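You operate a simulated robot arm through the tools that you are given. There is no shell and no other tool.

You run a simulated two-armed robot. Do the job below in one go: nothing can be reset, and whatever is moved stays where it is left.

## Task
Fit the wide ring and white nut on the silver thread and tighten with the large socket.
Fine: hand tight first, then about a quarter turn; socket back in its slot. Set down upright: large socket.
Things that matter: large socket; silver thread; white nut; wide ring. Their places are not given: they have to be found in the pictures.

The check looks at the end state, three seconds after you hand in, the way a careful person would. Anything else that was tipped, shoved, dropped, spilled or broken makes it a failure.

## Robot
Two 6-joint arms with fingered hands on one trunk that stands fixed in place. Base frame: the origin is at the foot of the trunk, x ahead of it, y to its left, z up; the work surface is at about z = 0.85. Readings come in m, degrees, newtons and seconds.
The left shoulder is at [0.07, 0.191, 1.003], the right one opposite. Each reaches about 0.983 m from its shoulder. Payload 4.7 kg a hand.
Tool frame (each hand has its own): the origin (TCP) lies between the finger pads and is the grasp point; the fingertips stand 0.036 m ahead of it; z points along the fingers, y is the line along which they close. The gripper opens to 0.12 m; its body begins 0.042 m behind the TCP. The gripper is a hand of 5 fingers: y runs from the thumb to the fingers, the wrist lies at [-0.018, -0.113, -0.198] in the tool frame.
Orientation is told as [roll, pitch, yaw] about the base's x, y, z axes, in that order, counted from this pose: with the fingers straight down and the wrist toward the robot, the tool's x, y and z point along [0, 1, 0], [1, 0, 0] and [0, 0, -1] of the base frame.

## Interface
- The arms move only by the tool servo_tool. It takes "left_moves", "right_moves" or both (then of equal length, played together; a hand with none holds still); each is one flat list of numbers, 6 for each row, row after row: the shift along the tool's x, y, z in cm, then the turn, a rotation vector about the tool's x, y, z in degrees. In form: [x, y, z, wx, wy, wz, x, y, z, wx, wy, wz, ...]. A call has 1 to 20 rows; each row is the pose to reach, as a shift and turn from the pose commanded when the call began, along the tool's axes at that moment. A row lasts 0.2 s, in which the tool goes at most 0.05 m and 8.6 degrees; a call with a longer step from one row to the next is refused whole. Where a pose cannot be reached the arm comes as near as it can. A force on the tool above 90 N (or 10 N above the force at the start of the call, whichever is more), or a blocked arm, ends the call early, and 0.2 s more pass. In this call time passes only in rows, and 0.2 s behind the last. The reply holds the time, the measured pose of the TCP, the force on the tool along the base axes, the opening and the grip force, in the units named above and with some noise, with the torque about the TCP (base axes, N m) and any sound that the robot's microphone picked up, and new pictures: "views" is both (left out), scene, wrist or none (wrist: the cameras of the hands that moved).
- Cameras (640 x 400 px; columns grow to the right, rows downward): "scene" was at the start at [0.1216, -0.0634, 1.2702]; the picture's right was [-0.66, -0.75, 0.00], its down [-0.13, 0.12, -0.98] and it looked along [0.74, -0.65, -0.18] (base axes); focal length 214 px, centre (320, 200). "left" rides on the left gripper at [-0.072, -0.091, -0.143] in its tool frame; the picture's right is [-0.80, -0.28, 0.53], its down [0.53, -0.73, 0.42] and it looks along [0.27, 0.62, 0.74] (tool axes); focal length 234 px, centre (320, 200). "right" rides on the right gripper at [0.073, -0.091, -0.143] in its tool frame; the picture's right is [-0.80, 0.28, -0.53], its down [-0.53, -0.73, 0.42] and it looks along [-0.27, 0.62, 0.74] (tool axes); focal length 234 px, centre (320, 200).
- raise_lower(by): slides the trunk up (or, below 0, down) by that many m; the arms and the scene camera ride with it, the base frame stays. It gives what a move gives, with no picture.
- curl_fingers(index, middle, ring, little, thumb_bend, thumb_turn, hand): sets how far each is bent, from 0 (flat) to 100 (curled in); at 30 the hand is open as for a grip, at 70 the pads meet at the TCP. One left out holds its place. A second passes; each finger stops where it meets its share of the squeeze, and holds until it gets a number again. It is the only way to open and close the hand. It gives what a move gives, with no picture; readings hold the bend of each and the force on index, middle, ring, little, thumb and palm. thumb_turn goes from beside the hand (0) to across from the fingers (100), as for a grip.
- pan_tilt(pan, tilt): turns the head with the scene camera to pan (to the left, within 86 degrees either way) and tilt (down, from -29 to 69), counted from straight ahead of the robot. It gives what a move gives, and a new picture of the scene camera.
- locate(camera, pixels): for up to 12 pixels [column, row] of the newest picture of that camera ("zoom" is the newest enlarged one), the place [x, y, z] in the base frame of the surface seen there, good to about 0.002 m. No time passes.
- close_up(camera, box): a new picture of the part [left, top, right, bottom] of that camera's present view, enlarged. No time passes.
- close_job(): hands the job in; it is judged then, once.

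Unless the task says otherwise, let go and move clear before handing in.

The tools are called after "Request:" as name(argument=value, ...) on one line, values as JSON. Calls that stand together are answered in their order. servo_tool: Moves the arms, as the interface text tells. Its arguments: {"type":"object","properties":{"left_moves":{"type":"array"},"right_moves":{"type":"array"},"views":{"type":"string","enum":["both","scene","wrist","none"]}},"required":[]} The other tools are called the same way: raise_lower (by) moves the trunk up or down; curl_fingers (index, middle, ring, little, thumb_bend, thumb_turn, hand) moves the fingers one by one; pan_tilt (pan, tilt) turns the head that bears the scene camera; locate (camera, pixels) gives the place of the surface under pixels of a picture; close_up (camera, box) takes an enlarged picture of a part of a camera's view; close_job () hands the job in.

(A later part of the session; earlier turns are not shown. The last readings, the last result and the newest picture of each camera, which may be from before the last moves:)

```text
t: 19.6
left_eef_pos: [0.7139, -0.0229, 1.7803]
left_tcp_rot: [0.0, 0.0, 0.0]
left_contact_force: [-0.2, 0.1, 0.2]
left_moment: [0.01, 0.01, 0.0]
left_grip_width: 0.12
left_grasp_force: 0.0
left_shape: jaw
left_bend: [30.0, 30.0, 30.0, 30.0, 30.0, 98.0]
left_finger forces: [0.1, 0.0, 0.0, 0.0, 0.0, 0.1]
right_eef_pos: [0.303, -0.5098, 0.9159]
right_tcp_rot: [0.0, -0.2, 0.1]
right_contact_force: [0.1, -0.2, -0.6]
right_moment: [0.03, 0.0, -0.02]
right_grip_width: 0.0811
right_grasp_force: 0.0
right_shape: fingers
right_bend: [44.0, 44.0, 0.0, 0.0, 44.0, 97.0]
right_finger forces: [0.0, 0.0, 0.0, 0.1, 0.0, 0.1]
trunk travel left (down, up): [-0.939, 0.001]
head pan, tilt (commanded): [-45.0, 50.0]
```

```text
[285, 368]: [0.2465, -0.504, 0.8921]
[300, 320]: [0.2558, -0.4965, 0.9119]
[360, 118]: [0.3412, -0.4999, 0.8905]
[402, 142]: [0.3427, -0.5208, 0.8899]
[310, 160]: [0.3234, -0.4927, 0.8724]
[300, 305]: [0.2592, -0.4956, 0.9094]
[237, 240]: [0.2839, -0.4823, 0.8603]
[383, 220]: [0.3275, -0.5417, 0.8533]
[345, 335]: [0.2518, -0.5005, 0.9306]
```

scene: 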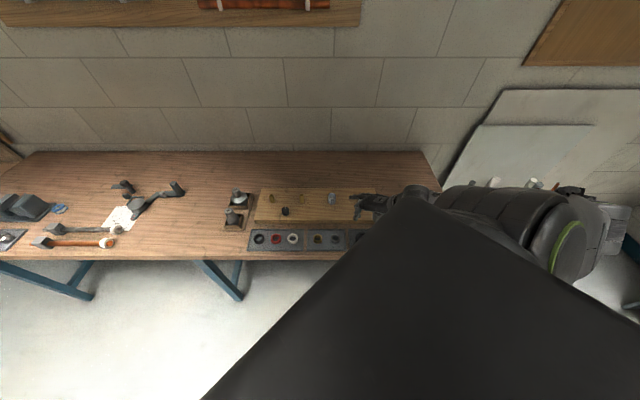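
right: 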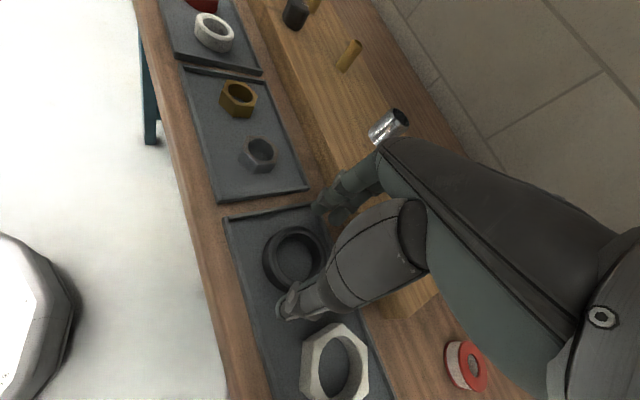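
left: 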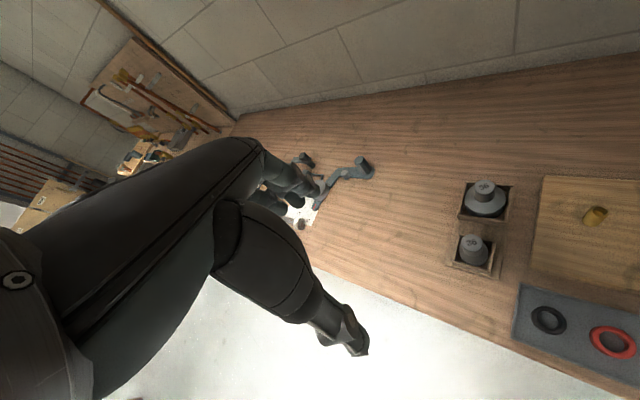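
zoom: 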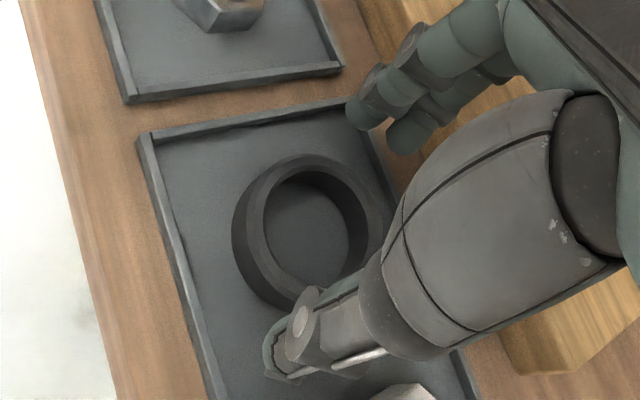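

Index tip at (0.341, −0.500), middle at (0.343, −0.521) and thumb at about (0.25, −0.504) straddle the ring well. I'll come down to about z 0.889 and close on it.

Request:
servo_tool(right_moves=[0.2, 0, 1.4, 0, 0, 0, 0.2, 0, 2.7, 0, 0, 0], views="wrist")

Request:
curl_fingers(hand="right", index=58, middle=58, thumb_bend=58)

Request:
close_up(camera="right", box=[200, 160, 400, 330])

```text
t: 20.2
left_eef_pos: [0.7135, -0.019, 1.7817]
left_tcp_rot: [-0.2, -0.3, 0.1]
left_contact_force: [-0.3, 1.4, 0.2]
left_moment: [-0.04, 0.0, -0.02]
left_grip_width: 0.1198
left_grasp_force: 0.1
left_shape: jaw
left_bend: [30.0, 30.0, 30.0, 30.0, 30.0, 98.0]
left_finger forces: [0.1, 0.0, 0.1, 0.0, 0.1, 0.0]
right_eef_pos: [0.3013, -0.5055, 0.8907]
right_tcp_rot: [0.1, -0.1, -0.1]
right_contact_force: [-0.6, -1.2, 17.5]
right_moment: [-0.23, -0.85, -0.01]
right_grip_width: 0.081
right_grasp_force: 9.0
right_shape: fingers
right_bend: [44.0, 43.0, 0.0, 0.0, 44.0, 97.0]
right_finger forces: [0.3, 16.6, 0.0, 0.0, 0.2, 0.0]
trunk travel left (down, up): [-0.939, 0.001]
head pan, tilt (commanded): [-45.0, 50.0]
```

right: 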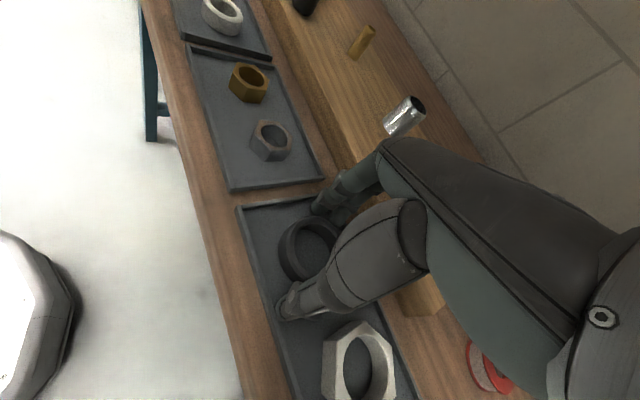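

```text
t: 21.2
left_eef_pos: [0.7148, -0.0187, 1.7818]
left_tcp_rot: [-0.2, 0.0, 0.0]
left_contact_force: [0.3, 0.7, 0.2]
left_moment: [0.0, 0.02, 0.0]
left_grip_width: 0.1196
left_grasp_force: 0.0
left_shape: jaw
left_bend: [30.0, 30.0, 30.0, 30.0, 30.0, 98.0]
left_finger forces: [0.0, 0.0, 0.0, 0.1, 0.1, 0.0]
right_eef_pos: [0.304, -0.5052, 0.8931]
right_tcp_rot: [-0.1, -0.4, 0.2]
right_contact_force: [10.0, 1.4, 31.6]
right_moment: [-0.27, -1.68, 0.16]
right_grip_width: 0.0559
right_grasp_force: 19.6
right_shape: fingers
right_bend: [52.0, 47.0, 0.0, 0.0, 53.0, 99.0]
right_finger forces: [5.9, 30.1, 0.1, 0.0, 4.1, 0.0]
trunk travel left (down, up): [-0.939, 0.001]
head pan, tilt (commanded): [-45.0, 50.0]
```

```text
2.35 times, centred on (300, 245) of right
```

zoom: 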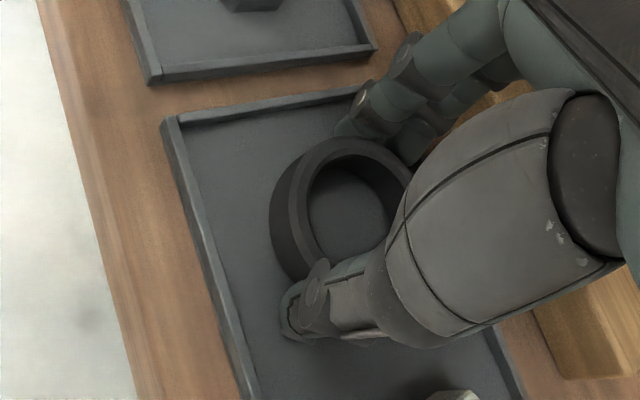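

The middle finger met the tray's far lip (30 N upward, bend stopped at 47). I'll open slightly and rise about 7 mm so the tips clear the lip, then check the tray has not shifted.

Request:
curl_fingers(hand="right", index=47, middle=46, thumb_bend=47)

Request:
servo_tool(right_moves=[0, 0, -0.9, 0, 0, 0], views="wrist")

Request:
close_up(camera="right", box=[200, 160, 400, 330])

```text
t: 22.2
left_eef_pos: [0.7132, -0.0191, 1.7825]
left_tcp_rot: [0.0, -0.1, 0.0]
left_contact_force: [-0.1, -0.4, -0.6]
left_moment: [0.03, -0.03, 0.02]
left_grip_width: 0.1199
left_grasp_force: 0.0
left_shape: jaw
left_bend: [30.0, 30.0, 30.0, 30.0, 30.0, 98.0]
left_finger forces: [0.1, 0.0, 0.0, 0.0, 0.0, 0.0]
right_eef_pos: [0.3006, -0.5065, 0.8926]
right_tcp_rot: [0.0, -0.1, 0.0]
right_contact_force: [-4.9, 2.6, 34.6]
right_moment: [0.23, -1.34, 0.2]
right_grip_width: 0.0669
right_grasp_force: 18.3
right_shape: fingers
right_bend: [50.0, 45.0, 0.0, 0.0, 47.0, 98.0]
right_finger forces: [20.3, 14.6, 0.0, 0.0, 0.1, 0.0]
trunk travel left (down, up): [-0.939, 0.001]
head pan, tilt (commanded): [-45.0, 50.0]
```

```text
t: 22.6
left_eef_pos: [0.7174, -0.0255, 1.7785]
left_tcp_rot: [0.1, 0.1, 0.0]
left_contact_force: [-0.3, -0.5, 0.5]
left_moment: [0.06, -0.01, -0.03]
left_grip_width: 0.1199
left_grasp_force: 0.3
left_shape: jaw
left_bend: [30.0, 30.0, 30.0, 30.0, 30.0, 98.0]
left_finger forces: [0.0, 0.0, 0.1, 0.1, 0.0, 0.1]
right_eef_pos: [0.3014, -0.5107, 0.8957]
right_tcp_rot: [0.2, 0.3, -0.2]
right_contact_force: [-1.9, 2.1, 1.0]
right_moment: [0.07, -0.01, 0.06]
right_grip_width: 0.0716
right_grasp_force: 1.6
right_shape: fingers
right_bend: [47.0, 48.0, 0.0, 0.0, 47.0, 98.0]
right_finger forces: [0.0, 3.3, 0.0, 0.0, 0.0, 0.0]
trunk travel left (down, up): [-0.939, 0.001]
head pan, tilt (commanded): [-45.0, 50.0]
```

right: 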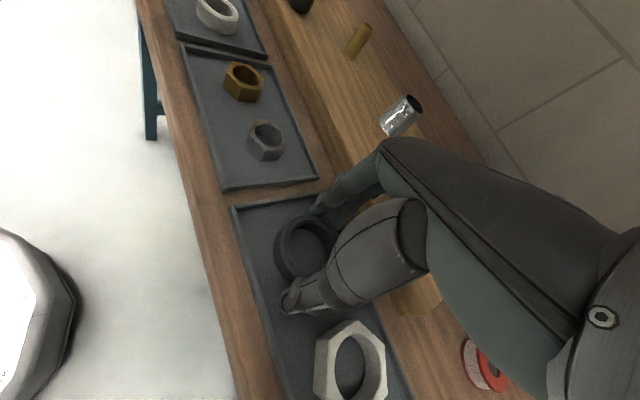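

```text
2.35 times, centred on (300, 245) of right
```

zoom: 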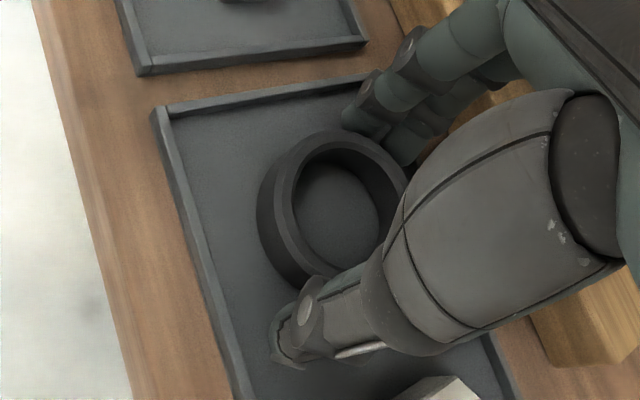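

The middle finger still brushes the far lip at yaw 0. I'll rise clear, turn to about yaw +25 so the fingers sit along the tray, and re-check the ring and tray positions.

Request:
servo_tool(right_moves=[0, 0, -3, 0, 0, 0, 0, 0, -5, 0, 0, -7, 0, 0, -5, 0, 0, -14, 0, 0, -5, 0, 0, -20, 0, 0, -5, 0, 0, -25], views="wrist")

Request:
curl_fingers(hand="right", index=45, middle=45, thumb_bend=45)

Request:
close_up(camera="right", box=[160, 160, 420, 390])

```text
t: 23.8
left_eef_pos: [0.7164, -0.0236, 1.7799]
left_tcp_rot: [0.0, 0.0, 0.0]
left_contact_force: [0.0, -0.1, -0.5]
left_moment: [0.02, 0.0, -0.02]
left_grip_width: 0.1199
left_grasp_force: 0.0
left_shape: jaw
left_bend: [30.0, 30.0, 30.0, 30.0, 30.0, 98.0]
left_finger forces: [0.0, 0.0, 0.0, 0.1, 0.0, 0.1]
right_eef_pos: [0.3027, -0.5086, 0.9486]
right_tcp_rot: [0.1, 0.0, 25.1]
right_contact_force: [0.8, 0.7, 0.3]
right_moment: [-0.02, -0.04, 0.01]
right_grip_width: 0.0717
right_grasp_force: 0.0
right_shape: fingers
right_bend: [47.0, 46.0, 0.0, 0.0, 47.0, 98.0]
right_finger forces: [0.0, 0.0, 0.0, 0.0, 0.1, 0.1]
trunk travel left (down, up): [-0.939, 0.001]
head pan, tilt (commanded): [-45.0, 50.0]
```

right: 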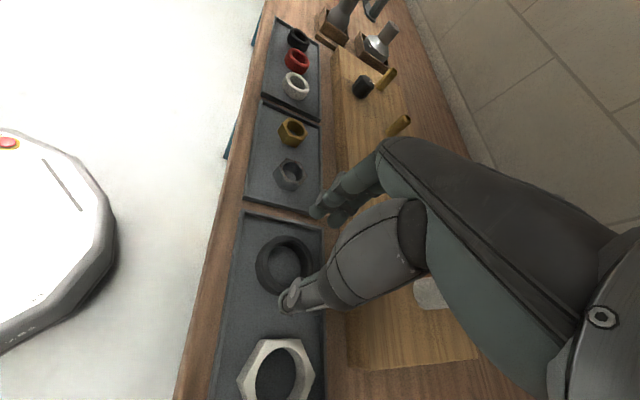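

```text
t: 24.8
left_eef_pos: [0.716, -0.0234, 1.7811]
left_tcp_rot: [0.0, 0.0, 0.0]
left_contact_force: [0.5, -0.2, 0.5]
left_moment: [0.0, -0.03, -0.03]
left_grip_width: 0.1196
left_grasp_force: 0.0
left_shape: jaw
left_bend: [30.0, 30.0, 30.0, 30.0, 30.0, 98.0]
left_finger forces: [0.1, 0.0, 0.0, 0.0, 0.1, 0.0]
right_eef_pos: [0.3009, -0.5078, 0.9495]
right_tcp_rot: [0.1, 0.0, 24.8]
right_contact_force: [0.5, 0.0, -0.2]
right_moment: [0.0, 0.0, 0.01]
right_grip_width: 0.0777
right_grasp_force: 0.1
right_shape: fingers
right_bend: [45.0, 45.0, 0.0, 0.0, 45.0, 97.0]
right_finger forces: [0.1, 0.0, 0.0, 0.1, 0.0, 0.1]
trunk travel left (down, up): [-0.939, 0.001]
head pan, tilt (commanded): [-45.0, 50.0]
```

```text
1.74 times, centred on (290, 275) of right
```

zoom: 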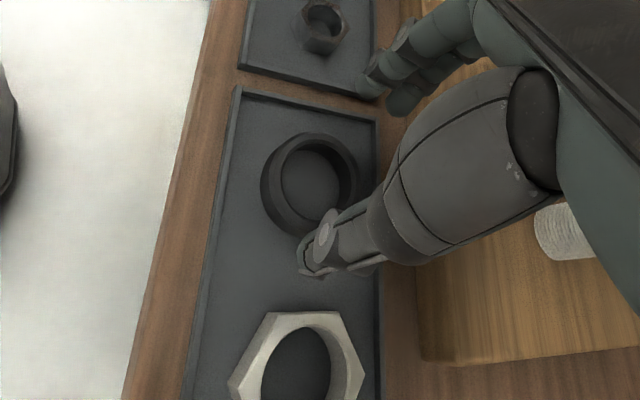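

Request:
locate(camera="zoom", pixels=[[315, 136], [272, 180], [353, 170], [298, 225], [345, 205], [285, 150], [310, 185], [238, 92], [375, 125], [305, 265], [368, 92], [395, 110]])

```text
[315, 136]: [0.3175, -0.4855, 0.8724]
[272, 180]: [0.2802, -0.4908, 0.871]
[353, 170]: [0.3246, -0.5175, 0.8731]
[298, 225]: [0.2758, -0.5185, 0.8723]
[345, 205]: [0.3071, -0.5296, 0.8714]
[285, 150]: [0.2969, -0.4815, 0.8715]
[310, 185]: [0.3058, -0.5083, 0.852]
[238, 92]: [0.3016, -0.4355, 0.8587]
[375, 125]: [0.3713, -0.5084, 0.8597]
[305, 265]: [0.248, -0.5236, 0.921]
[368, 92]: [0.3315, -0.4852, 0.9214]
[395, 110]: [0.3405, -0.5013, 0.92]
```

The ring is still at about (0.301, −0.505) and the tray has not moved noticeably. With yaw +25 the fingertips clear the lips, so I'll come down to z 0.889.

Request:
servo_tool(right_moves=[0.2, 0.1, 2, 0, 0, 0, 0.2, 0.1, 4, 0, 0, 0, 0.2, 0.1, 5.8, 0, 0, 0], views="wrist")

```text
t: 25.6
left_eef_pos: [0.707, -0.0168, 1.7867]
left_tcp_rot: [-0.2, -0.2, -0.1]
left_contact_force: [-0.2, 1.1, 0.3]
left_moment: [-0.05, -0.02, -0.01]
left_grip_width: 0.1198
left_grasp_force: 0.0
left_shape: jaw
left_bend: [30.0, 30.0, 30.0, 30.0, 30.0, 98.0]
left_finger forces: [0.0, 0.0, 0.1, 0.0, 0.0, 0.0]
right_eef_pos: [0.3011, -0.5023, 0.8977]
right_tcp_rot: [-0.5, -0.7, 25.0]
right_contact_force: [-6.6, -10.3, 52.8]
right_moment: [1.18, -2.1, -0.25]
right_grip_width: 0.0773
right_grasp_force: 26.0
right_shape: fingers
right_bend: [45.0, 45.0, 0.0, 0.0, 45.0, 97.0]
right_finger forces: [52.6, 0.0, 0.0, 0.1, 0.0, 0.0]
trunk travel left (down, up): [-0.939, 0.001]
head pan, tilt (commanded): [-45.0, 50.0]
```

right: 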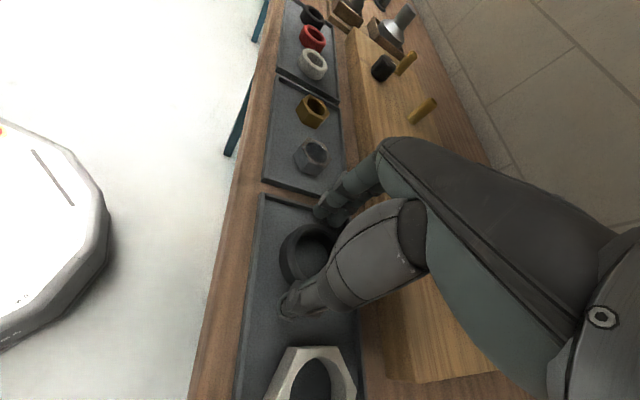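

The index tip met the tray's end lip (52 N at TCP z 0.898), which tells me the tips reach 0.036 below the TCP. I'll rise, turn back to yaw about 0 and narrow the opening so everything stays inside the lips.

Request:
servo_tool(right_moves=[0, 0, -2, 0, 0, 0, 0, 0, -3, 0, 0, 8, 0, 0, -3, 0, 0, 16, 0, 0, -3, 0, 0, 23, 0, 0, -3, 0, 0, 23], views="wrist")

Request:
curl_fingers(hand="right", index=48, middle=48, thumb_bend=48)

Request:
close_up(camera="right", box=[200, 160, 400, 330])

```text
t: 26.8
left_eef_pos: [0.7163, -0.0241, 1.7798]
left_tcp_rot: [0.1, 0.0, 0.1]
left_contact_force: [0.4, -0.1, -0.5]
left_moment: [-0.01, -0.02, -0.03]
left_grip_width: 0.1199
left_grasp_force: 0.0
left_shape: jaw
left_bend: [30.0, 30.0, 30.0, 30.0, 30.0, 98.0]
left_finger forces: [0.0, 0.0, 0.0, 0.0, 0.0, 0.1]
right_eef_pos: [0.3025, -0.5074, 0.9207]
right_tcp_rot: [0.2, 0.0, 2.0]
right_contact_force: [-0.2, 0.1, -0.3]
right_moment: [-0.03, -0.01, 0.03]
right_grip_width: 0.0783
right_grasp_force: 0.0
right_shape: fingers
right_bend: [45.0, 45.0, 0.0, 0.0, 45.0, 97.0]
right_finger forces: [0.0, 0.0, 0.0, 0.1, 0.0, 0.0]
trunk travel left (down, up): [-0.939, 0.001]
head pan, tilt (commanded): [-45.0, 50.0]
```

right: 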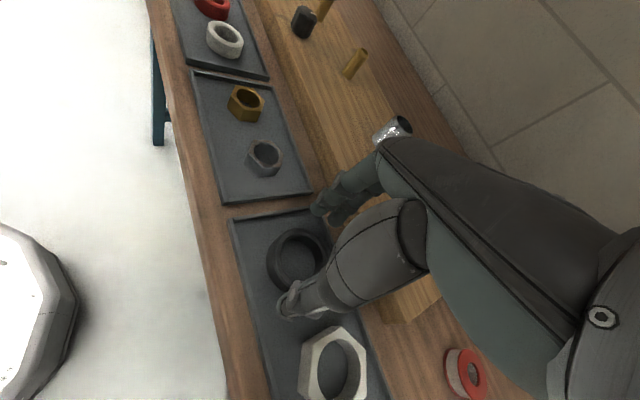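

```text
t: 27.8
left_eef_pos: [0.7156, -0.0242, 1.7802]
left_tcp_rot: [0.0, 0.0, 0.1]
left_contact_force: [-0.3, -1.2, -1.0]
left_moment: [-0.01, 0.01, 0.0]
left_grip_width: 0.1196
left_grasp_force: 0.0
left_shape: jaw
left_bend: [30.0, 30.0, 30.0, 30.0, 30.0, 98.0]
left_finger forces: [0.1, 0.0, 0.0, 0.1, 0.0, 0.0]
right_eef_pos: [0.3034, -0.5061, 0.9206]
right_tcp_rot: [0.2, -0.1, 2.0]
right_contact_force: [0.7, -0.1, 1.0]
right_moment: [0.03, -0.02, 0.01]
right_grip_width: 0.0697
right_grasp_force: 0.0
right_shape: fingers
right_bend: [48.0, 48.0, 0.0, 0.0, 48.0, 98.0]
right_finger forces: [0.0, 0.0, 0.0, 0.0, 0.0, 0.1]
trunk travel left (down, up): [-0.939, 0.001]
head pan, tilt (commanded): [-45.0, 50.0]
```

```text
2.35 times, centred on (300, 245) of right
```

zoom: 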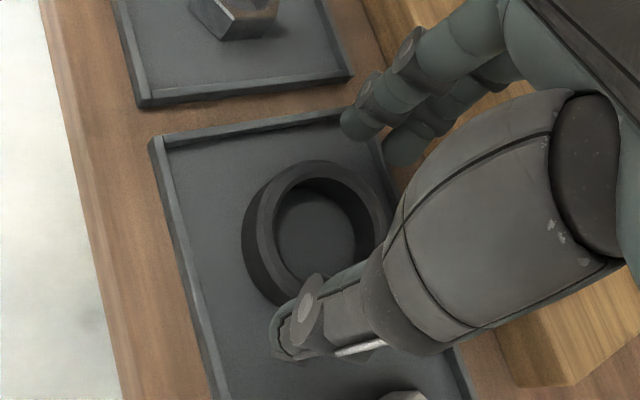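

Hand is at (0.303, −0.507, 0.921), yaw 2, opening 0.070. I'll lower to about z 0.899 (tips just above lip height) and close gently to find the ring's sides.

Request:
servo_tool(right_moves=[0.1, -0.1, 1.1, 0, 0, 0, 0.1, -0.1, 2.2, 0, 0, 0], views="wrist")

Request:
curl_fingers(hand="right", index=53, middle=53, thumb_bend=53)

```text
t: 28.4
left_eef_pos: [0.7152, -0.0239, 1.7799]
left_tcp_rot: [0.0, 0.0, 0.0]
left_contact_force: [-0.1, -0.1, -0.7]
left_moment: [0.0, -0.01, -0.02]
left_grip_width: 0.1194
left_grasp_force: 0.0
left_shape: jaw
left_bend: [30.0, 30.0, 30.0, 30.0, 30.0, 98.0]
left_finger forces: [0.0, 0.0, 0.0, 0.0, 0.0, 0.0]
right_eef_pos: [0.3013, -0.5063, 0.9]
right_tcp_rot: [0.2, -0.1, 1.9]
right_contact_force: [-0.8, 0.6, -0.4]
right_moment: [0.02, -0.01, -0.02]
right_grip_width: 0.0693
right_grasp_force: 0.1
right_shape: fingers
right_bend: [48.0, 48.0, 0.0, 0.0, 48.0, 98.0]
right_finger forces: [0.1, 0.1, 0.1, 0.0, 0.1, 0.0]
trunk travel left (down, up): [-0.939, 0.001]
head pan, tilt (commanded): [-45.0, 50.0]
```

right: 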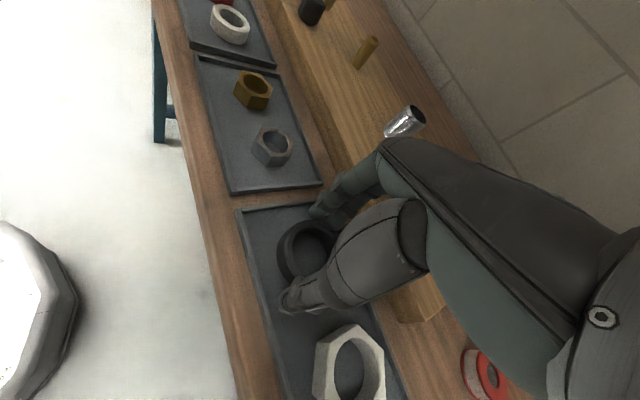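

```text
t: 29.4
left_eef_pos: [0.7156, -0.024, 1.7809]
left_tcp_rot: [0.1, -0.1, 0.1]
left_contact_force: [-0.3, -0.5, 0.8]
left_moment: [0.01, 0.01, 0.04]
left_grip_width: 0.1198
left_grasp_force: 0.0
left_shape: jaw
left_bend: [30.0, 30.0, 30.0, 30.0, 30.0, 98.0]
left_finger forces: [0.0, 0.0, 0.1, 0.1, 0.0, 0.1]
right_eef_pos: [0.3013, -0.505, 0.9005]
right_tcp_rot: [0.1, 0.0, 1.9]
right_contact_force: [0.0, 0.4, 0.2]
right_moment: [0.0, -0.01, -0.03]
right_grip_width: 0.0571
right_grasp_force: 1.2
right_shape: fingers
right_bend: [52.0, 52.0, 0.0, 0.0, 52.0, 98.0]
right_finger forces: [0.6, 0.7, 0.1, 0.0, 1.2, 0.0]
trunk travel left (down, up): [-0.939, 0.001]
head pan, tilt (commanded): [-45.0, 50.0]
```

Light, even contact at width 0.057 (index 0.6, middle 0.7, thumb 1.2 N), so the ring is centred. I'll ease open one step, go 6 mm lower for a deeper grip, and close firmly.

Request:
curl_fingers(hand="right", index=50, middle=50, thumb_bend=50)

Request:
servo_tool(right_moves=[0, 0, 0.6, 0, 0, 0], views="none")

Request:
curl_fingers(hand="right", index=58, middle=58, thumb_bend=58)

```text
t: 30.4
left_eef_pos: [0.7164, -0.024, 1.7808]
left_tcp_rot: [0.0, -0.1, 0.0]
left_contact_force: [-0.7, -0.8, -0.5]
left_moment: [-0.02, 0.0, 0.04]
left_grip_width: 0.1197
left_grasp_force: 0.1
left_shape: jaw
left_bend: [30.0, 30.0, 30.0, 30.0, 30.0, 98.0]
left_finger forces: [0.0, 0.0, 0.0, 0.0, 0.0, 0.0]
right_eef_pos: [0.2999, -0.5058, 0.8998]
right_tcp_rot: [0.1, 0.0, 1.9]
right_contact_force: [-0.3, 0.4, 0.3]
right_moment: [0.01, 0.01, -0.02]
right_grip_width: 0.0626
right_grasp_force: 0.0
right_shape: fingers
right_bend: [50.0, 50.0, 0.0, 0.0, 50.0, 98.0]
right_finger forces: [0.0, 0.0, 0.0, 0.0, 0.1, 0.1]
trunk travel left (down, up): [-0.939, 0.001]
head pan, tilt (commanded): [-45.0, 50.0]
```

```text
t: 30.8
left_eef_pos: [0.7147, -0.0241, 1.7813]
left_tcp_rot: [-0.1, 0.0, -0.1]
left_contact_force: [-0.3, -0.2, 0.5]
left_moment: [0.02, -0.01, -0.01]
left_grip_width: 0.1198
left_grasp_force: 0.1
left_shape: jaw
left_bend: [30.0, 30.0, 30.0, 30.0, 30.0, 98.0]
left_finger forces: [0.0, 0.0, 0.1, 0.1, 0.0, 0.0]
right_eef_pos: [0.3025, -0.5057, 0.8942]
right_tcp_rot: [0.1, -0.1, 2.0]
right_contact_force: [0.0, -1.4, 3.0]
right_moment: [-0.07, -0.12, -0.03]
right_grip_width: 0.0624
right_grasp_force: 1.9
right_shape: fingers
right_bend: [50.0, 50.0, 0.0, 0.0, 50.0, 98.0]
right_finger forces: [0.1, 3.1, 0.0, 0.0, 0.1, 0.1]
trunk travel left (down, up): [-0.939, 0.001]
head pan, tilt (commanded): [-45.0, 50.0]
```

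```text
t: 31.8
left_eef_pos: [0.7151, -0.0224, 1.7814]
left_tcp_rot: [-0.2, 0.0, -0.1]
left_contact_force: [-0.2, -0.1, 0.8]
left_moment: [-0.02, 0.02, 0.0]
left_grip_width: 0.1199
left_grasp_force: 0.0
left_shape: jaw
left_bend: [30.0, 30.0, 30.0, 30.0, 30.0, 98.0]
left_finger forces: [0.0, 0.1, 0.0, 0.0, 0.0, 0.0]
right_eef_pos: [0.302, -0.5038, 0.8936]
right_tcp_rot: [0.1, -0.1, 2.0]
right_contact_force: [3.9, 0.9, 9.2]
right_moment: [-0.06, -0.46, 0.02]
right_grip_width: 0.0553
right_grasp_force: 9.0
right_shape: fingers
right_bend: [53.0, 54.0, 0.0, 0.0, 52.0, 98.0]
right_finger forces: [2.9, 11.2, 0.0, 0.1, 5.0, 0.0]
trunk travel left (down, up): [-0.939, 0.001]
head pan, tilt (commanded): [-45.0, 50.0]
```

Grip readings are index 2.9, middle 11.2, thumb 5.0 N, with the middle still touching the lip a little. I'll squeeze a bit more and lift slowly, watching the ring.

Request:
curl_fingers(hand="right", index=62, middle=60, thumb_bend=62)

Request:
servo_tool(right_moves=[0, 0, -0.5, 0, 0, 0, 0, 0, -1.2, 0, 0, 0, 0, 0, -2.5, 0, 0, 0], views="wrist")

Request:
close_up(camera="right", box=[200, 160, 400, 330])

```text
t: 32.8
left_eef_pos: [0.7152, -0.0219, 1.7806]
left_tcp_rot: [-0.1, 0.0, -0.1]
left_contact_force: [-0.1, 0.1, -0.7]
left_moment: [0.02, 0.04, 0.01]
left_grip_width: 0.1197
left_grasp_force: 0.1
left_shape: jaw
left_bend: [30.0, 30.0, 30.0, 30.0, 30.0, 98.0]
left_finger forces: [0.1, 0.1, 0.0, 0.1, 0.0, 0.0]
right_eef_pos: [0.3011, -0.5051, 0.8942]
right_tcp_rot: [-0.1, 0.0, 2.0]
right_contact_force: [2.9, 0.4, 12.3]
right_moment: [-0.1, -0.49, 0.01]
right_grip_width: 0.0537
right_grasp_force: 15.9
right_shape: fingers
right_bend: [55.0, 55.0, 0.0, 0.0, 53.0, 98.0]
right_finger forces: [6.0, 15.1, 0.0, 0.0, 10.4, 0.0]
trunk travel left (down, up): [-0.939, 0.001]
head pan, tilt (commanded): [-45.0, 50.0]
```

```text
t: 33.6
left_eef_pos: [0.7163, -0.0227, 1.7796]
left_tcp_rot: [0.0, 0.1, 0.0]
left_contact_force: [1.3, 0.4, 0.3]
left_moment: [-0.03, 0.01, -0.05]
left_grip_width: 0.1196
left_grasp_force: 0.0
left_shape: jaw
left_bend: [30.0, 30.0, 30.0, 30.0, 30.0, 98.0]
left_finger forces: [0.1, 0.1, 0.0, 0.1, 0.0, 0.0]
right_eef_pos: [0.3012, -0.5052, 0.9182]
right_tcp_rot: [0.1, 0.1, 2.1]
right_contact_force: [-0.2, -0.7, -0.1]
right_moment: [-0.01, -0.04, 0.01]
right_grip_width: 0.0537
right_grasp_force: 10.9
right_shape: fingers
right_bend: [55.0, 56.0, 0.0, 0.0, 53.0, 98.0]
right_finger forces: [5.5, 5.1, 0.0, 0.0, 11.0, 0.0]
trunk travel left (down, up): [-0.939, 0.001]
head pan, tilt (commanded): [-45.0, 50.0]
```

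right: 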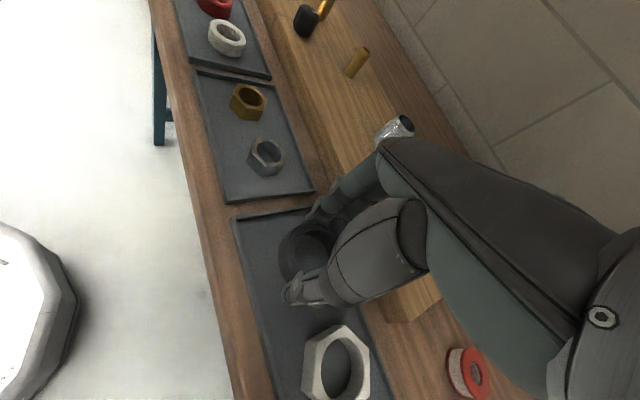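

```text
2.35 times, centred on (300, 245) of right
```

zoom: 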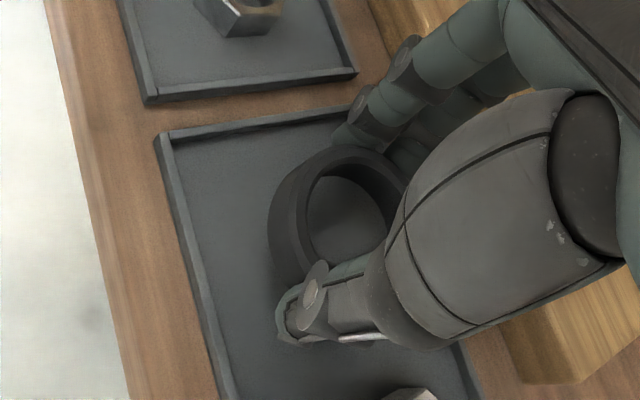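

The ring is lifted and held with balanced forces (5.5 + 5.1 against 11.0 N). I'll check its centre relative to the TCP before carrying it.

Request:
locate(camera="zoom", pixels=[[345, 152], [277, 225], [300, 275], [290, 255], [310, 165], [285, 195], [395, 165], [398, 195], [345, 250], [340, 170]])

```text
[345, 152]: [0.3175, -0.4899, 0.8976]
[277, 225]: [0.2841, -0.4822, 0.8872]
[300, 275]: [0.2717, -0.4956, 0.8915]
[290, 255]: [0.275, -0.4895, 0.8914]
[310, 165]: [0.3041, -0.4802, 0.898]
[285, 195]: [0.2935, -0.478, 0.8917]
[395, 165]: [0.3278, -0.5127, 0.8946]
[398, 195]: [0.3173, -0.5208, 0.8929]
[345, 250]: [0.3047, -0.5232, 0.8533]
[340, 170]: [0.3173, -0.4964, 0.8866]
```

The ring centre matches the TCP to within a millimetre. I'll lift it to about z 1.02 and carry it over the chrome stud at (0.523, −0.551).

Request:
servo_tool(right_moves=[0, 0, -4, 0, 0, 0, 0, 0, -8, 0, 0, 0, 0, 2, -10.2, 0, 0, 0, -1.4, 6, -10.2, 0, 0, 0, -2.4, 10, -10.2, 0, 0, 0, -3.4, 14, -10.2, 0, 0, 0, -4.4, 18, -10.2, 0, 0, 0, -5.1, 21, -10.2, 0, 0, 0, -5.4, 22, -10.2, 0, 0, 0], views="both")

Request:
close_up(camera="right", box=[200, 160, 400, 330])

```text
t: 35.6
left_eef_pos: [0.7151, -0.0231, 1.7807]
left_tcp_rot: [0.0, 0.0, 0.0]
left_contact_force: [-0.2, 0.3, 0.0]
left_moment: [0.01, 0.0, -0.01]
left_grip_width: 0.1198
left_grasp_force: 0.1
left_shape: jaw
left_bend: [30.0, 30.0, 30.0, 30.0, 30.0, 98.0]
left_finger forces: [0.0, 0.0, 0.0, 0.1, 0.0, 0.0]
right_eef_pos: [0.5249, -0.5515, 1.0193]
right_tcp_rot: [0.2, 0.1, 2.1]
right_contact_force: [-0.2, 0.4, -0.5]
right_moment: [0.03, 0.01, -0.01]
right_grip_width: 0.0539
right_grasp_force: 10.8
right_shape: fingers
right_bend: [55.0, 56.0, 0.0, 0.0, 53.0, 98.0]
right_finger forces: [5.5, 5.0, 0.0, 0.0, 10.9, 0.1]
trunk travel left (down, up): [-0.939, 0.001]
head pan, tilt (commanded): [-45.0, 50.0]
```

scene: 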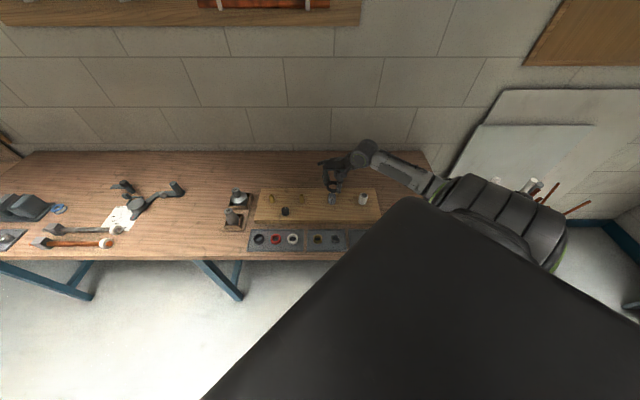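
right: 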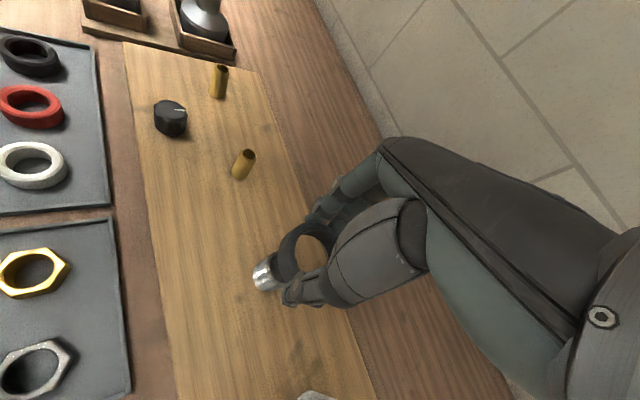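

```text
2.35 times, centred on (300, 245) of right
```

zoom: 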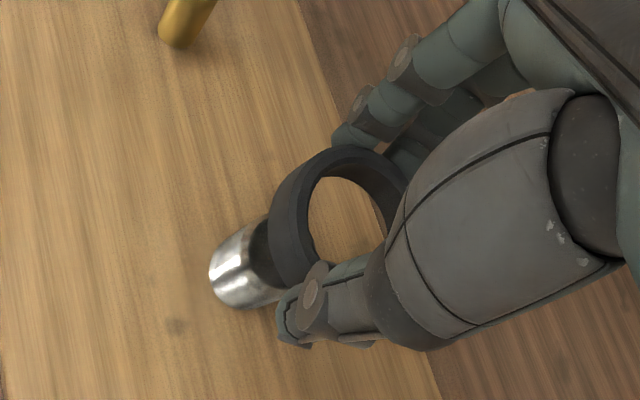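

Request:
locate(camera="zoom", pixels=[[212, 270], [225, 298], [250, 306], [280, 295], [232, 235], [258, 222], [275, 225], [285, 270], [300, 180], [350, 150], [272, 235], [300, 280]])

```text
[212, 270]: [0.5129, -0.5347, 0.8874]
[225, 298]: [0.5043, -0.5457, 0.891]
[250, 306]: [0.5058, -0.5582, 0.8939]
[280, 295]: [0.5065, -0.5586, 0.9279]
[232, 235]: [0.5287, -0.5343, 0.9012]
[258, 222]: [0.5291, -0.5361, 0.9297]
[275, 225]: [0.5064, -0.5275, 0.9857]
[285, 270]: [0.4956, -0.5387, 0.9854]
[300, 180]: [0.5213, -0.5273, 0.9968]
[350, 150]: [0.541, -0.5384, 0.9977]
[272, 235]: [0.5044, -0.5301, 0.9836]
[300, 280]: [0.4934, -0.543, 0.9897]
```

Fitting the visible points gives the stud centre at about (0.5225, −0.5515) and the ring centre at about (0.523, −0.5505). I'll lower to just above the stud top and look again.

Request:
servo_tool(right_moves=[-0.1, -0.05, 2, 0, 0, 0, -0.1, -0.05, 4, 0, 0, 0], views="wrist")

Request:
close_up(camera="right", box=[240, 180, 360, 320])

```text
t: 36.2
left_eef_pos: [0.7172, -0.0239, 1.7797]
left_tcp_rot: [-0.1, -0.1, 0.1]
left_contact_force: [-0.3, 0.3, 0.1]
left_moment: [0.03, 0.02, 0.0]
left_grip_width: 0.1197
left_grasp_force: 0.0
left_shape: jaw
left_bend: [30.0, 30.0, 30.0, 30.0, 30.0, 98.0]
left_finger forces: [0.0, 0.0, 0.1, 0.1, 0.1, 0.0]
right_eef_pos: [0.5234, -0.5544, 0.9787]
right_tcp_rot: [0.0, 0.0, 2.1]
right_contact_force: [-0.2, 0.4, 0.1]
right_moment: [-0.01, -0.02, 0.03]
right_grip_width: 0.0535
right_grasp_force: 10.3
right_shape: fingers
right_bend: [55.0, 56.0, 0.0, 0.0, 53.0, 98.0]
right_finger forces: [5.5, 5.0, 0.1, 0.1, 10.8, 0.0]
trunk travel left (down, up): [-0.939, 0.001]
head pan, tilt (commanded): [-45.0, 50.0]
```

right: 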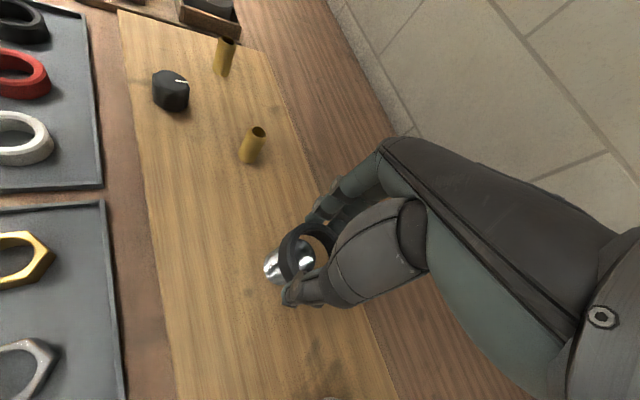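

```text
2.86 times, centred on (300, 250) of right
```

zoom: 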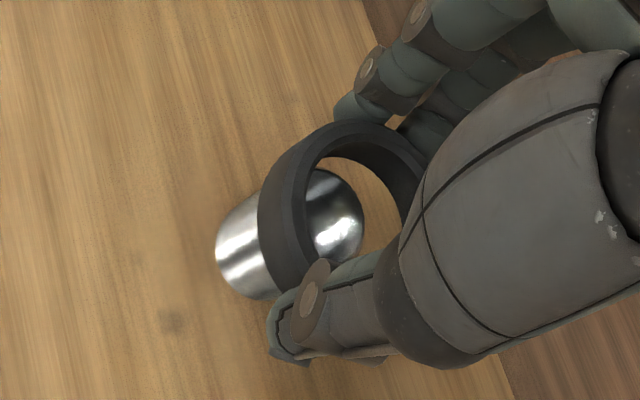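

Request:
locate(camera="zoom", pixels=[[345, 128], [275, 190], [263, 230], [285, 285], [320, 145], [300, 165], [410, 180], [395, 150], [335, 175], [362, 215], [345, 252], [222, 255]])

Request:
servo_tool(right_moves=[-0.1, -0.05, 0, 0, 0, 0], views="none")

```text
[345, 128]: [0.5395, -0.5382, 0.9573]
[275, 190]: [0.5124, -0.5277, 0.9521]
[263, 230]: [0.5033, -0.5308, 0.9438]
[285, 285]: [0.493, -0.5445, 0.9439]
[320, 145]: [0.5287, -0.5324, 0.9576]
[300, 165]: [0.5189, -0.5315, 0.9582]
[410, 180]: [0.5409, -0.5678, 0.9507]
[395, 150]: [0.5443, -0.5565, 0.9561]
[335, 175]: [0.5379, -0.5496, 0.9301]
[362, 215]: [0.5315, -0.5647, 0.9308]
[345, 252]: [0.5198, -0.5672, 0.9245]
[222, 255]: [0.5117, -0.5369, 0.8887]
```

```text
t: 36.6
left_eef_pos: [0.7162, -0.0235, 1.7813]
left_tcp_rot: [0.0, -0.1, 0.1]
left_contact_force: [-0.2, -0.4, 0.3]
left_moment: [0.01, -0.02, -0.01]
left_grip_width: 0.1196
left_grasp_force: 0.1
left_shape: jaw
left_bend: [30.0, 30.0, 30.0, 30.0, 30.0, 98.0]
left_finger forces: [0.0, 0.0, 0.0, 0.0, 0.0, 0.0]
right_eef_pos: [0.5223, -0.5539, 0.98]
right_tcp_rot: [0.1, 0.0, 2.0]
right_contact_force: [0.5, 0.1, -0.5]
right_moment: [-0.02, 0.02, -0.01]
right_grip_width: 0.0538
right_grasp_force: 9.9
right_shape: fingers
right_bend: [55.0, 56.0, 0.0, 0.0, 53.0, 98.0]
right_finger forces: [5.4, 5.0, 0.0, 0.0, 10.7, 0.0]
trunk travel left (down, up): [-0.939, 0.001]
head pan, tilt (commanded): [-45.0, 50.0]
```

Measured TCP is (0.522, −0.554) and the ring fit agrees it sits about 2.5 mm too far toward −y of the stud centre (0.5225, −0.5515). I'll correct that and lower the ring onto the stud's chamfer, watching the force.

Request:
servo_tool(right_moves=[0.25, 0.03, 0, 0, 0, 0, 0.25, 0.03, 0.7, 0, 0, 0, 0.25, 0.03, 1.4, 0, 0, 0], views="wrist")

Request:
close_up(camera="right", box=[240, 180, 360, 320])

```text
t: 37.4
left_eef_pos: [0.7166, -0.0242, 1.78]
left_tcp_rot: [0.0, 0.0, 0.0]
left_contact_force: [0.0, -0.9, 0.2]
left_moment: [0.0, -0.04, -0.02]
left_grip_width: 0.1199
left_grasp_force: 0.0
left_shape: jaw
left_bend: [30.0, 30.0, 30.0, 30.0, 30.0, 98.0]
left_finger forces: [0.0, 0.1, 0.1, 0.0, 0.1, 0.1]
right_eef_pos: [0.5231, -0.5503, 0.9654]
right_tcp_rot: [0.2, 0.0, 1.9]
right_contact_force: [1.6, 0.7, 1.1]
right_moment: [0.01, -0.06, 0.01]
right_grip_width: 0.0537
right_grasp_force: 10.9
right_shape: fingers
right_bend: [55.0, 56.0, 0.0, 0.0, 53.0, 98.0]
right_finger forces: [6.2, 5.2, 0.0, 0.0, 10.6, 0.1]
trunk travel left (down, up): [-0.939, 0.001]
head pan, tilt (commanded): [-45.0, 50.0]
```

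right: 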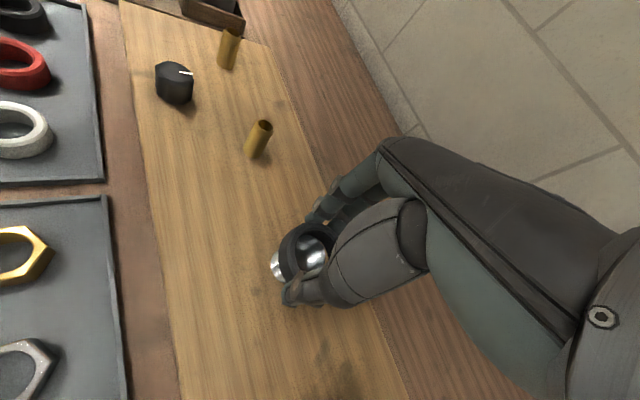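

```text
2.86 times, centred on (300, 250) of right
```

zoom: 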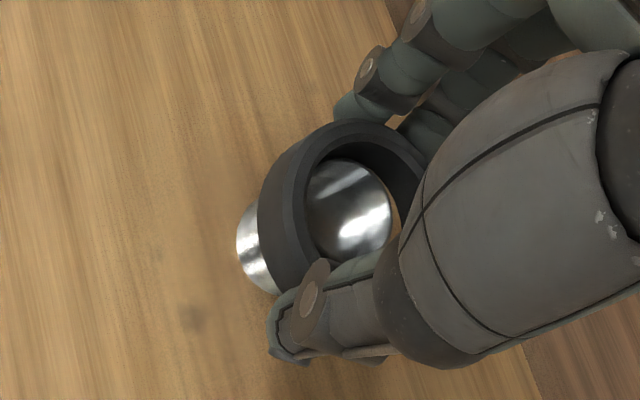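

The stud's top is now inside the ring hole with only about 1.6 N of side force. I'll nudge 1 mm in +x and keep lowering.

Request:
servo_tool(right_moves=[0.03, 0.1, 0.5, 0, 0, 0, 0.03, 0.1, 1.0, 0, 0, 0, 0.03, 0.1, 1.6, 0, 0, 0], views="wrist")

```text
t: 38.2
left_eef_pos: [0.7157, -0.0233, 1.7811]
left_tcp_rot: [-0.2, 0.0, 0.0]
left_contact_force: [-1.1, 0.8, -0.4]
left_moment: [-0.02, -0.02, -0.02]
left_grip_width: 0.1196
left_grasp_force: 0.1
left_shape: jaw
left_bend: [30.0, 30.0, 30.0, 30.0, 30.0, 98.0]
left_finger forces: [0.0, 0.0, 0.1, 0.0, 0.1, 0.1]
right_eef_pos: [0.5226, -0.5509, 0.9497]
right_tcp_rot: [0.2, 0.0, 1.9]
right_contact_force: [1.2, 1.0, 0.7]
right_moment: [0.02, 0.0, -0.02]
right_grip_width: 0.0537
right_grasp_force: 10.7
right_shape: fingers
right_bend: [55.0, 56.0, 0.0, 0.0, 53.0, 98.0]
right_finger forces: [6.1, 5.0, 0.0, 0.0, 10.6, 0.0]
trunk travel left (down, up): [-0.939, 0.001]
head pan, tilt (commanded): [-45.0, 50.0]
```

right: 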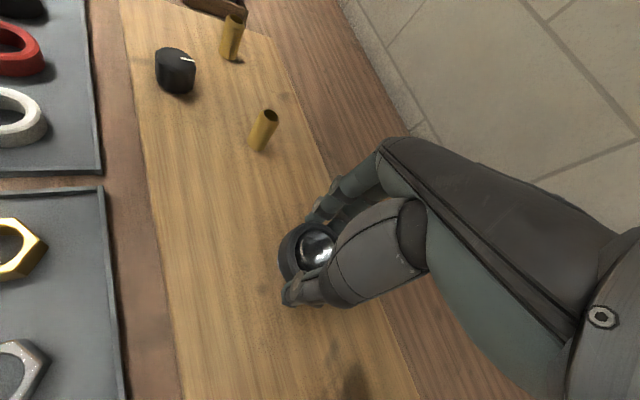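

It is sliding down freely with about 1 N of side force. I'll lower the last stretch to about TCP z 0.929.

Request:
servo_tool(right_moves=[0.05, 0.05, 0.7, 0, 0, 0, 0.05, 0.05, 1.4, 0, 0, 0, 0.05, 0.05, 2.0, 0, 0, 0], views="wrist")

Request:
close_up(camera="right", box=[240, 180, 360, 320])

```text
t: 39.0
left_eef_pos: [0.7164, -0.0242, 1.7804]
left_tcp_rot: [0.0, 0.0, 0.0]
left_contact_force: [-0.5, 0.2, 0.4]
left_moment: [0.0, -0.02, -0.04]
left_grip_width: 0.1197
left_grasp_force: 0.1
left_shape: jaw
left_bend: [30.0, 30.0, 30.0, 30.0, 30.0, 98.0]
left_finger forces: [0.1, 0.0, 0.0, 0.0, 0.1, 0.0]
right_eef_pos: [0.5239, -0.5505, 0.9295]
right_tcp_rot: [0.0, 0.0, 2.0]
right_contact_force: [-0.1, -0.8, 0.4]
right_moment: [0.0, 0.02, -0.03]
right_grip_width: 0.0534
right_grasp_force: 10.7
right_shape: fingers
right_bend: [55.0, 56.0, 0.0, 0.0, 53.0, 98.0]
right_finger forces: [5.7, 5.0, 0.0, 0.0, 10.8, 0.0]
trunk travel left (down, up): [-0.939, 0.001]
head pan, tilt (commanded): [-45.0, 50.0]
```

right: 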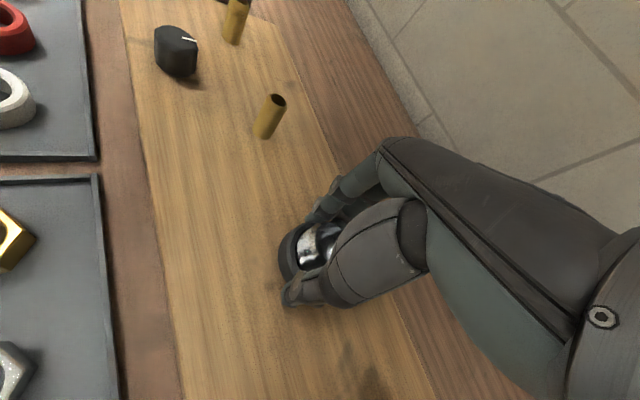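

```text
2.86 times, centred on (300, 250) of right
```

zoom: 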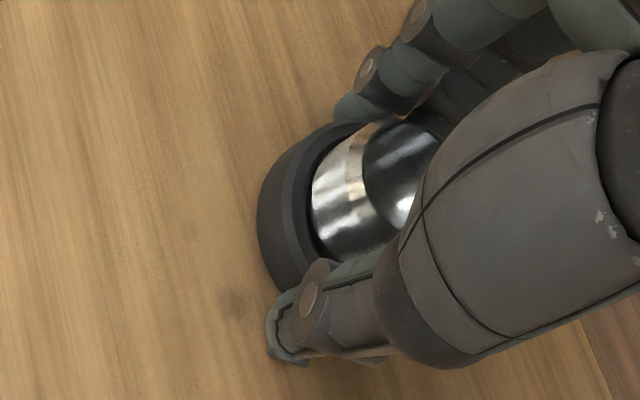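

The ring is a few millimetres above the board around the stud. I'll release it gently and rise.

Request:
servo_tool(right_moves=[0, 0, 0.25, 0, 0, 0], views="none")

Request:
curl_fingers(hand="right", index=44, middle=44, thumb_bend=44)

Request:
servo_tool(right_moves=[0, 0, -4, 0, 0, 0, 0, 0, -8, 0, 0, 0, 0, 0, -12, 0, 0, 0], views="wrist")

```text
t: 39.4
left_eef_pos: [0.7154, -0.0243, 1.7795]
left_tcp_rot: [-0.1, 0.0, 0.0]
left_contact_force: [-0.3, 0.8, -0.6]
left_moment: [0.01, 0.0, -0.01]
left_grip_width: 0.1196
left_grasp_force: 0.0
left_shape: jaw
left_bend: [30.0, 30.0, 30.0, 30.0, 30.0, 98.0]
left_finger forces: [0.0, 0.0, 0.1, 0.1, 0.0, 0.1]
right_eef_pos: [0.5219, -0.5509, 0.9281]
right_tcp_rot: [0.0, -0.1, 2.0]
right_contact_force: [-0.6, -0.3, 0.4]
right_moment: [0.0, 0.01, -0.01]
right_grip_width: 0.0536
right_grasp_force: 10.8
right_shape: fingers
right_bend: [55.0, 56.0, 0.0, 0.0, 53.0, 98.0]
right_finger forces: [5.6, 5.4, 0.0, 0.0, 10.7, 0.0]
trunk travel left (down, up): [-0.939, 0.001]
head pan, tilt (commanded): [-45.0, 50.0]
```

```text
t: 40.4
left_eef_pos: [0.7163, -0.0238, 1.7803]
left_tcp_rot: [0.0, 0.0, 0.0]
left_contact_force: [-0.9, 0.5, -0.5]
left_moment: [0.0, 0.01, -0.01]
left_grip_width: 0.12
left_grasp_force: 0.0
left_shape: jaw
left_bend: [30.0, 30.0, 30.0, 30.0, 30.0, 98.0]
left_finger forces: [0.0, 0.0, 0.0, 0.1, 0.0, 0.1]
right_eef_pos: [0.5238, -0.5502, 0.9263]
right_tcp_rot: [0.1, 0.0, 1.9]
right_contact_force: [0.2, -0.3, -0.3]
right_moment: [0.05, 0.02, -0.04]
right_grip_width: 0.0805
right_grasp_force: 0.1
right_shape: fingers
right_bend: [44.0, 44.0, 0.0, 0.0, 44.0, 97.0]
right_finger forces: [0.1, 0.1, 0.0, 0.0, 0.0, 0.0]
trunk travel left (down, up): [-0.939, 0.001]
head pan, tilt (commanded): [-45.0, 50.0]
```

```text
t: 41.2
left_eef_pos: [0.7154, -0.022, 1.7802]
left_tcp_rot: [-0.1, 0.0, 0.1]
left_contact_force: [0.4, 1.1, 0.6]
left_moment: [-0.01, 0.01, 0.03]
left_grip_width: 0.1198
left_grasp_force: 0.0
left_shape: jaw
left_bend: [30.0, 30.0, 30.0, 30.0, 30.0, 98.0]
left_finger forces: [0.0, 0.0, 0.0, 0.0, 0.0, 0.0]
right_eef_pos: [0.5239, -0.5518, 1.0487]
right_tcp_rot: [0.1, 0.0, 1.9]
right_contact_force: [0.0, -0.3, -1.0]
right_moment: [-0.03, 0.0, 0.02]
right_grip_width: 0.0807
right_grasp_force: 0.1
right_shape: fingers
right_bend: [44.0, 44.0, 0.0, 0.0, 44.0, 97.0]
right_finger forces: [0.1, 0.0, 0.0, 0.0, 0.0, 0.0]
trunk travel left (down, up): [-0.939, 0.001]
head pan, tilt (commanded): [-45.0, 50.0]
```

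right: 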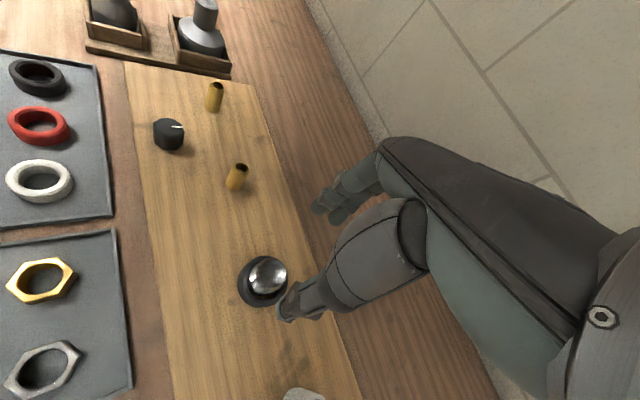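

The ring now sits around the stud at (263,280). I'll check it lies flat and note its top height.

Request:
close_up(camera="right", box=[223, 245, 303, 315])

Request:
locate(camera="zoom", pixels=[[150, 250], [200, 320], [260, 100], [330, 370], [320, 90], [130, 200], [480, 190], [345, 270]])

```text
5.71 times, centred on (263, 280) of right
```

zoom: 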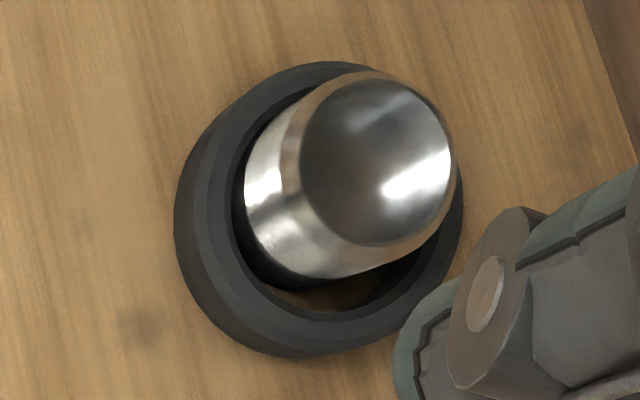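

```text
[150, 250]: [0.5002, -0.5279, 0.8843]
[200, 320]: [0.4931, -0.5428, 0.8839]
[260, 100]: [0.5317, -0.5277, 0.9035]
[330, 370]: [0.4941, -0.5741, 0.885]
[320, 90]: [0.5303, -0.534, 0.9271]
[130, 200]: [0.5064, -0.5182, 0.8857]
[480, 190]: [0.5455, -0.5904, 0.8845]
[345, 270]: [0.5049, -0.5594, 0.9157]
```

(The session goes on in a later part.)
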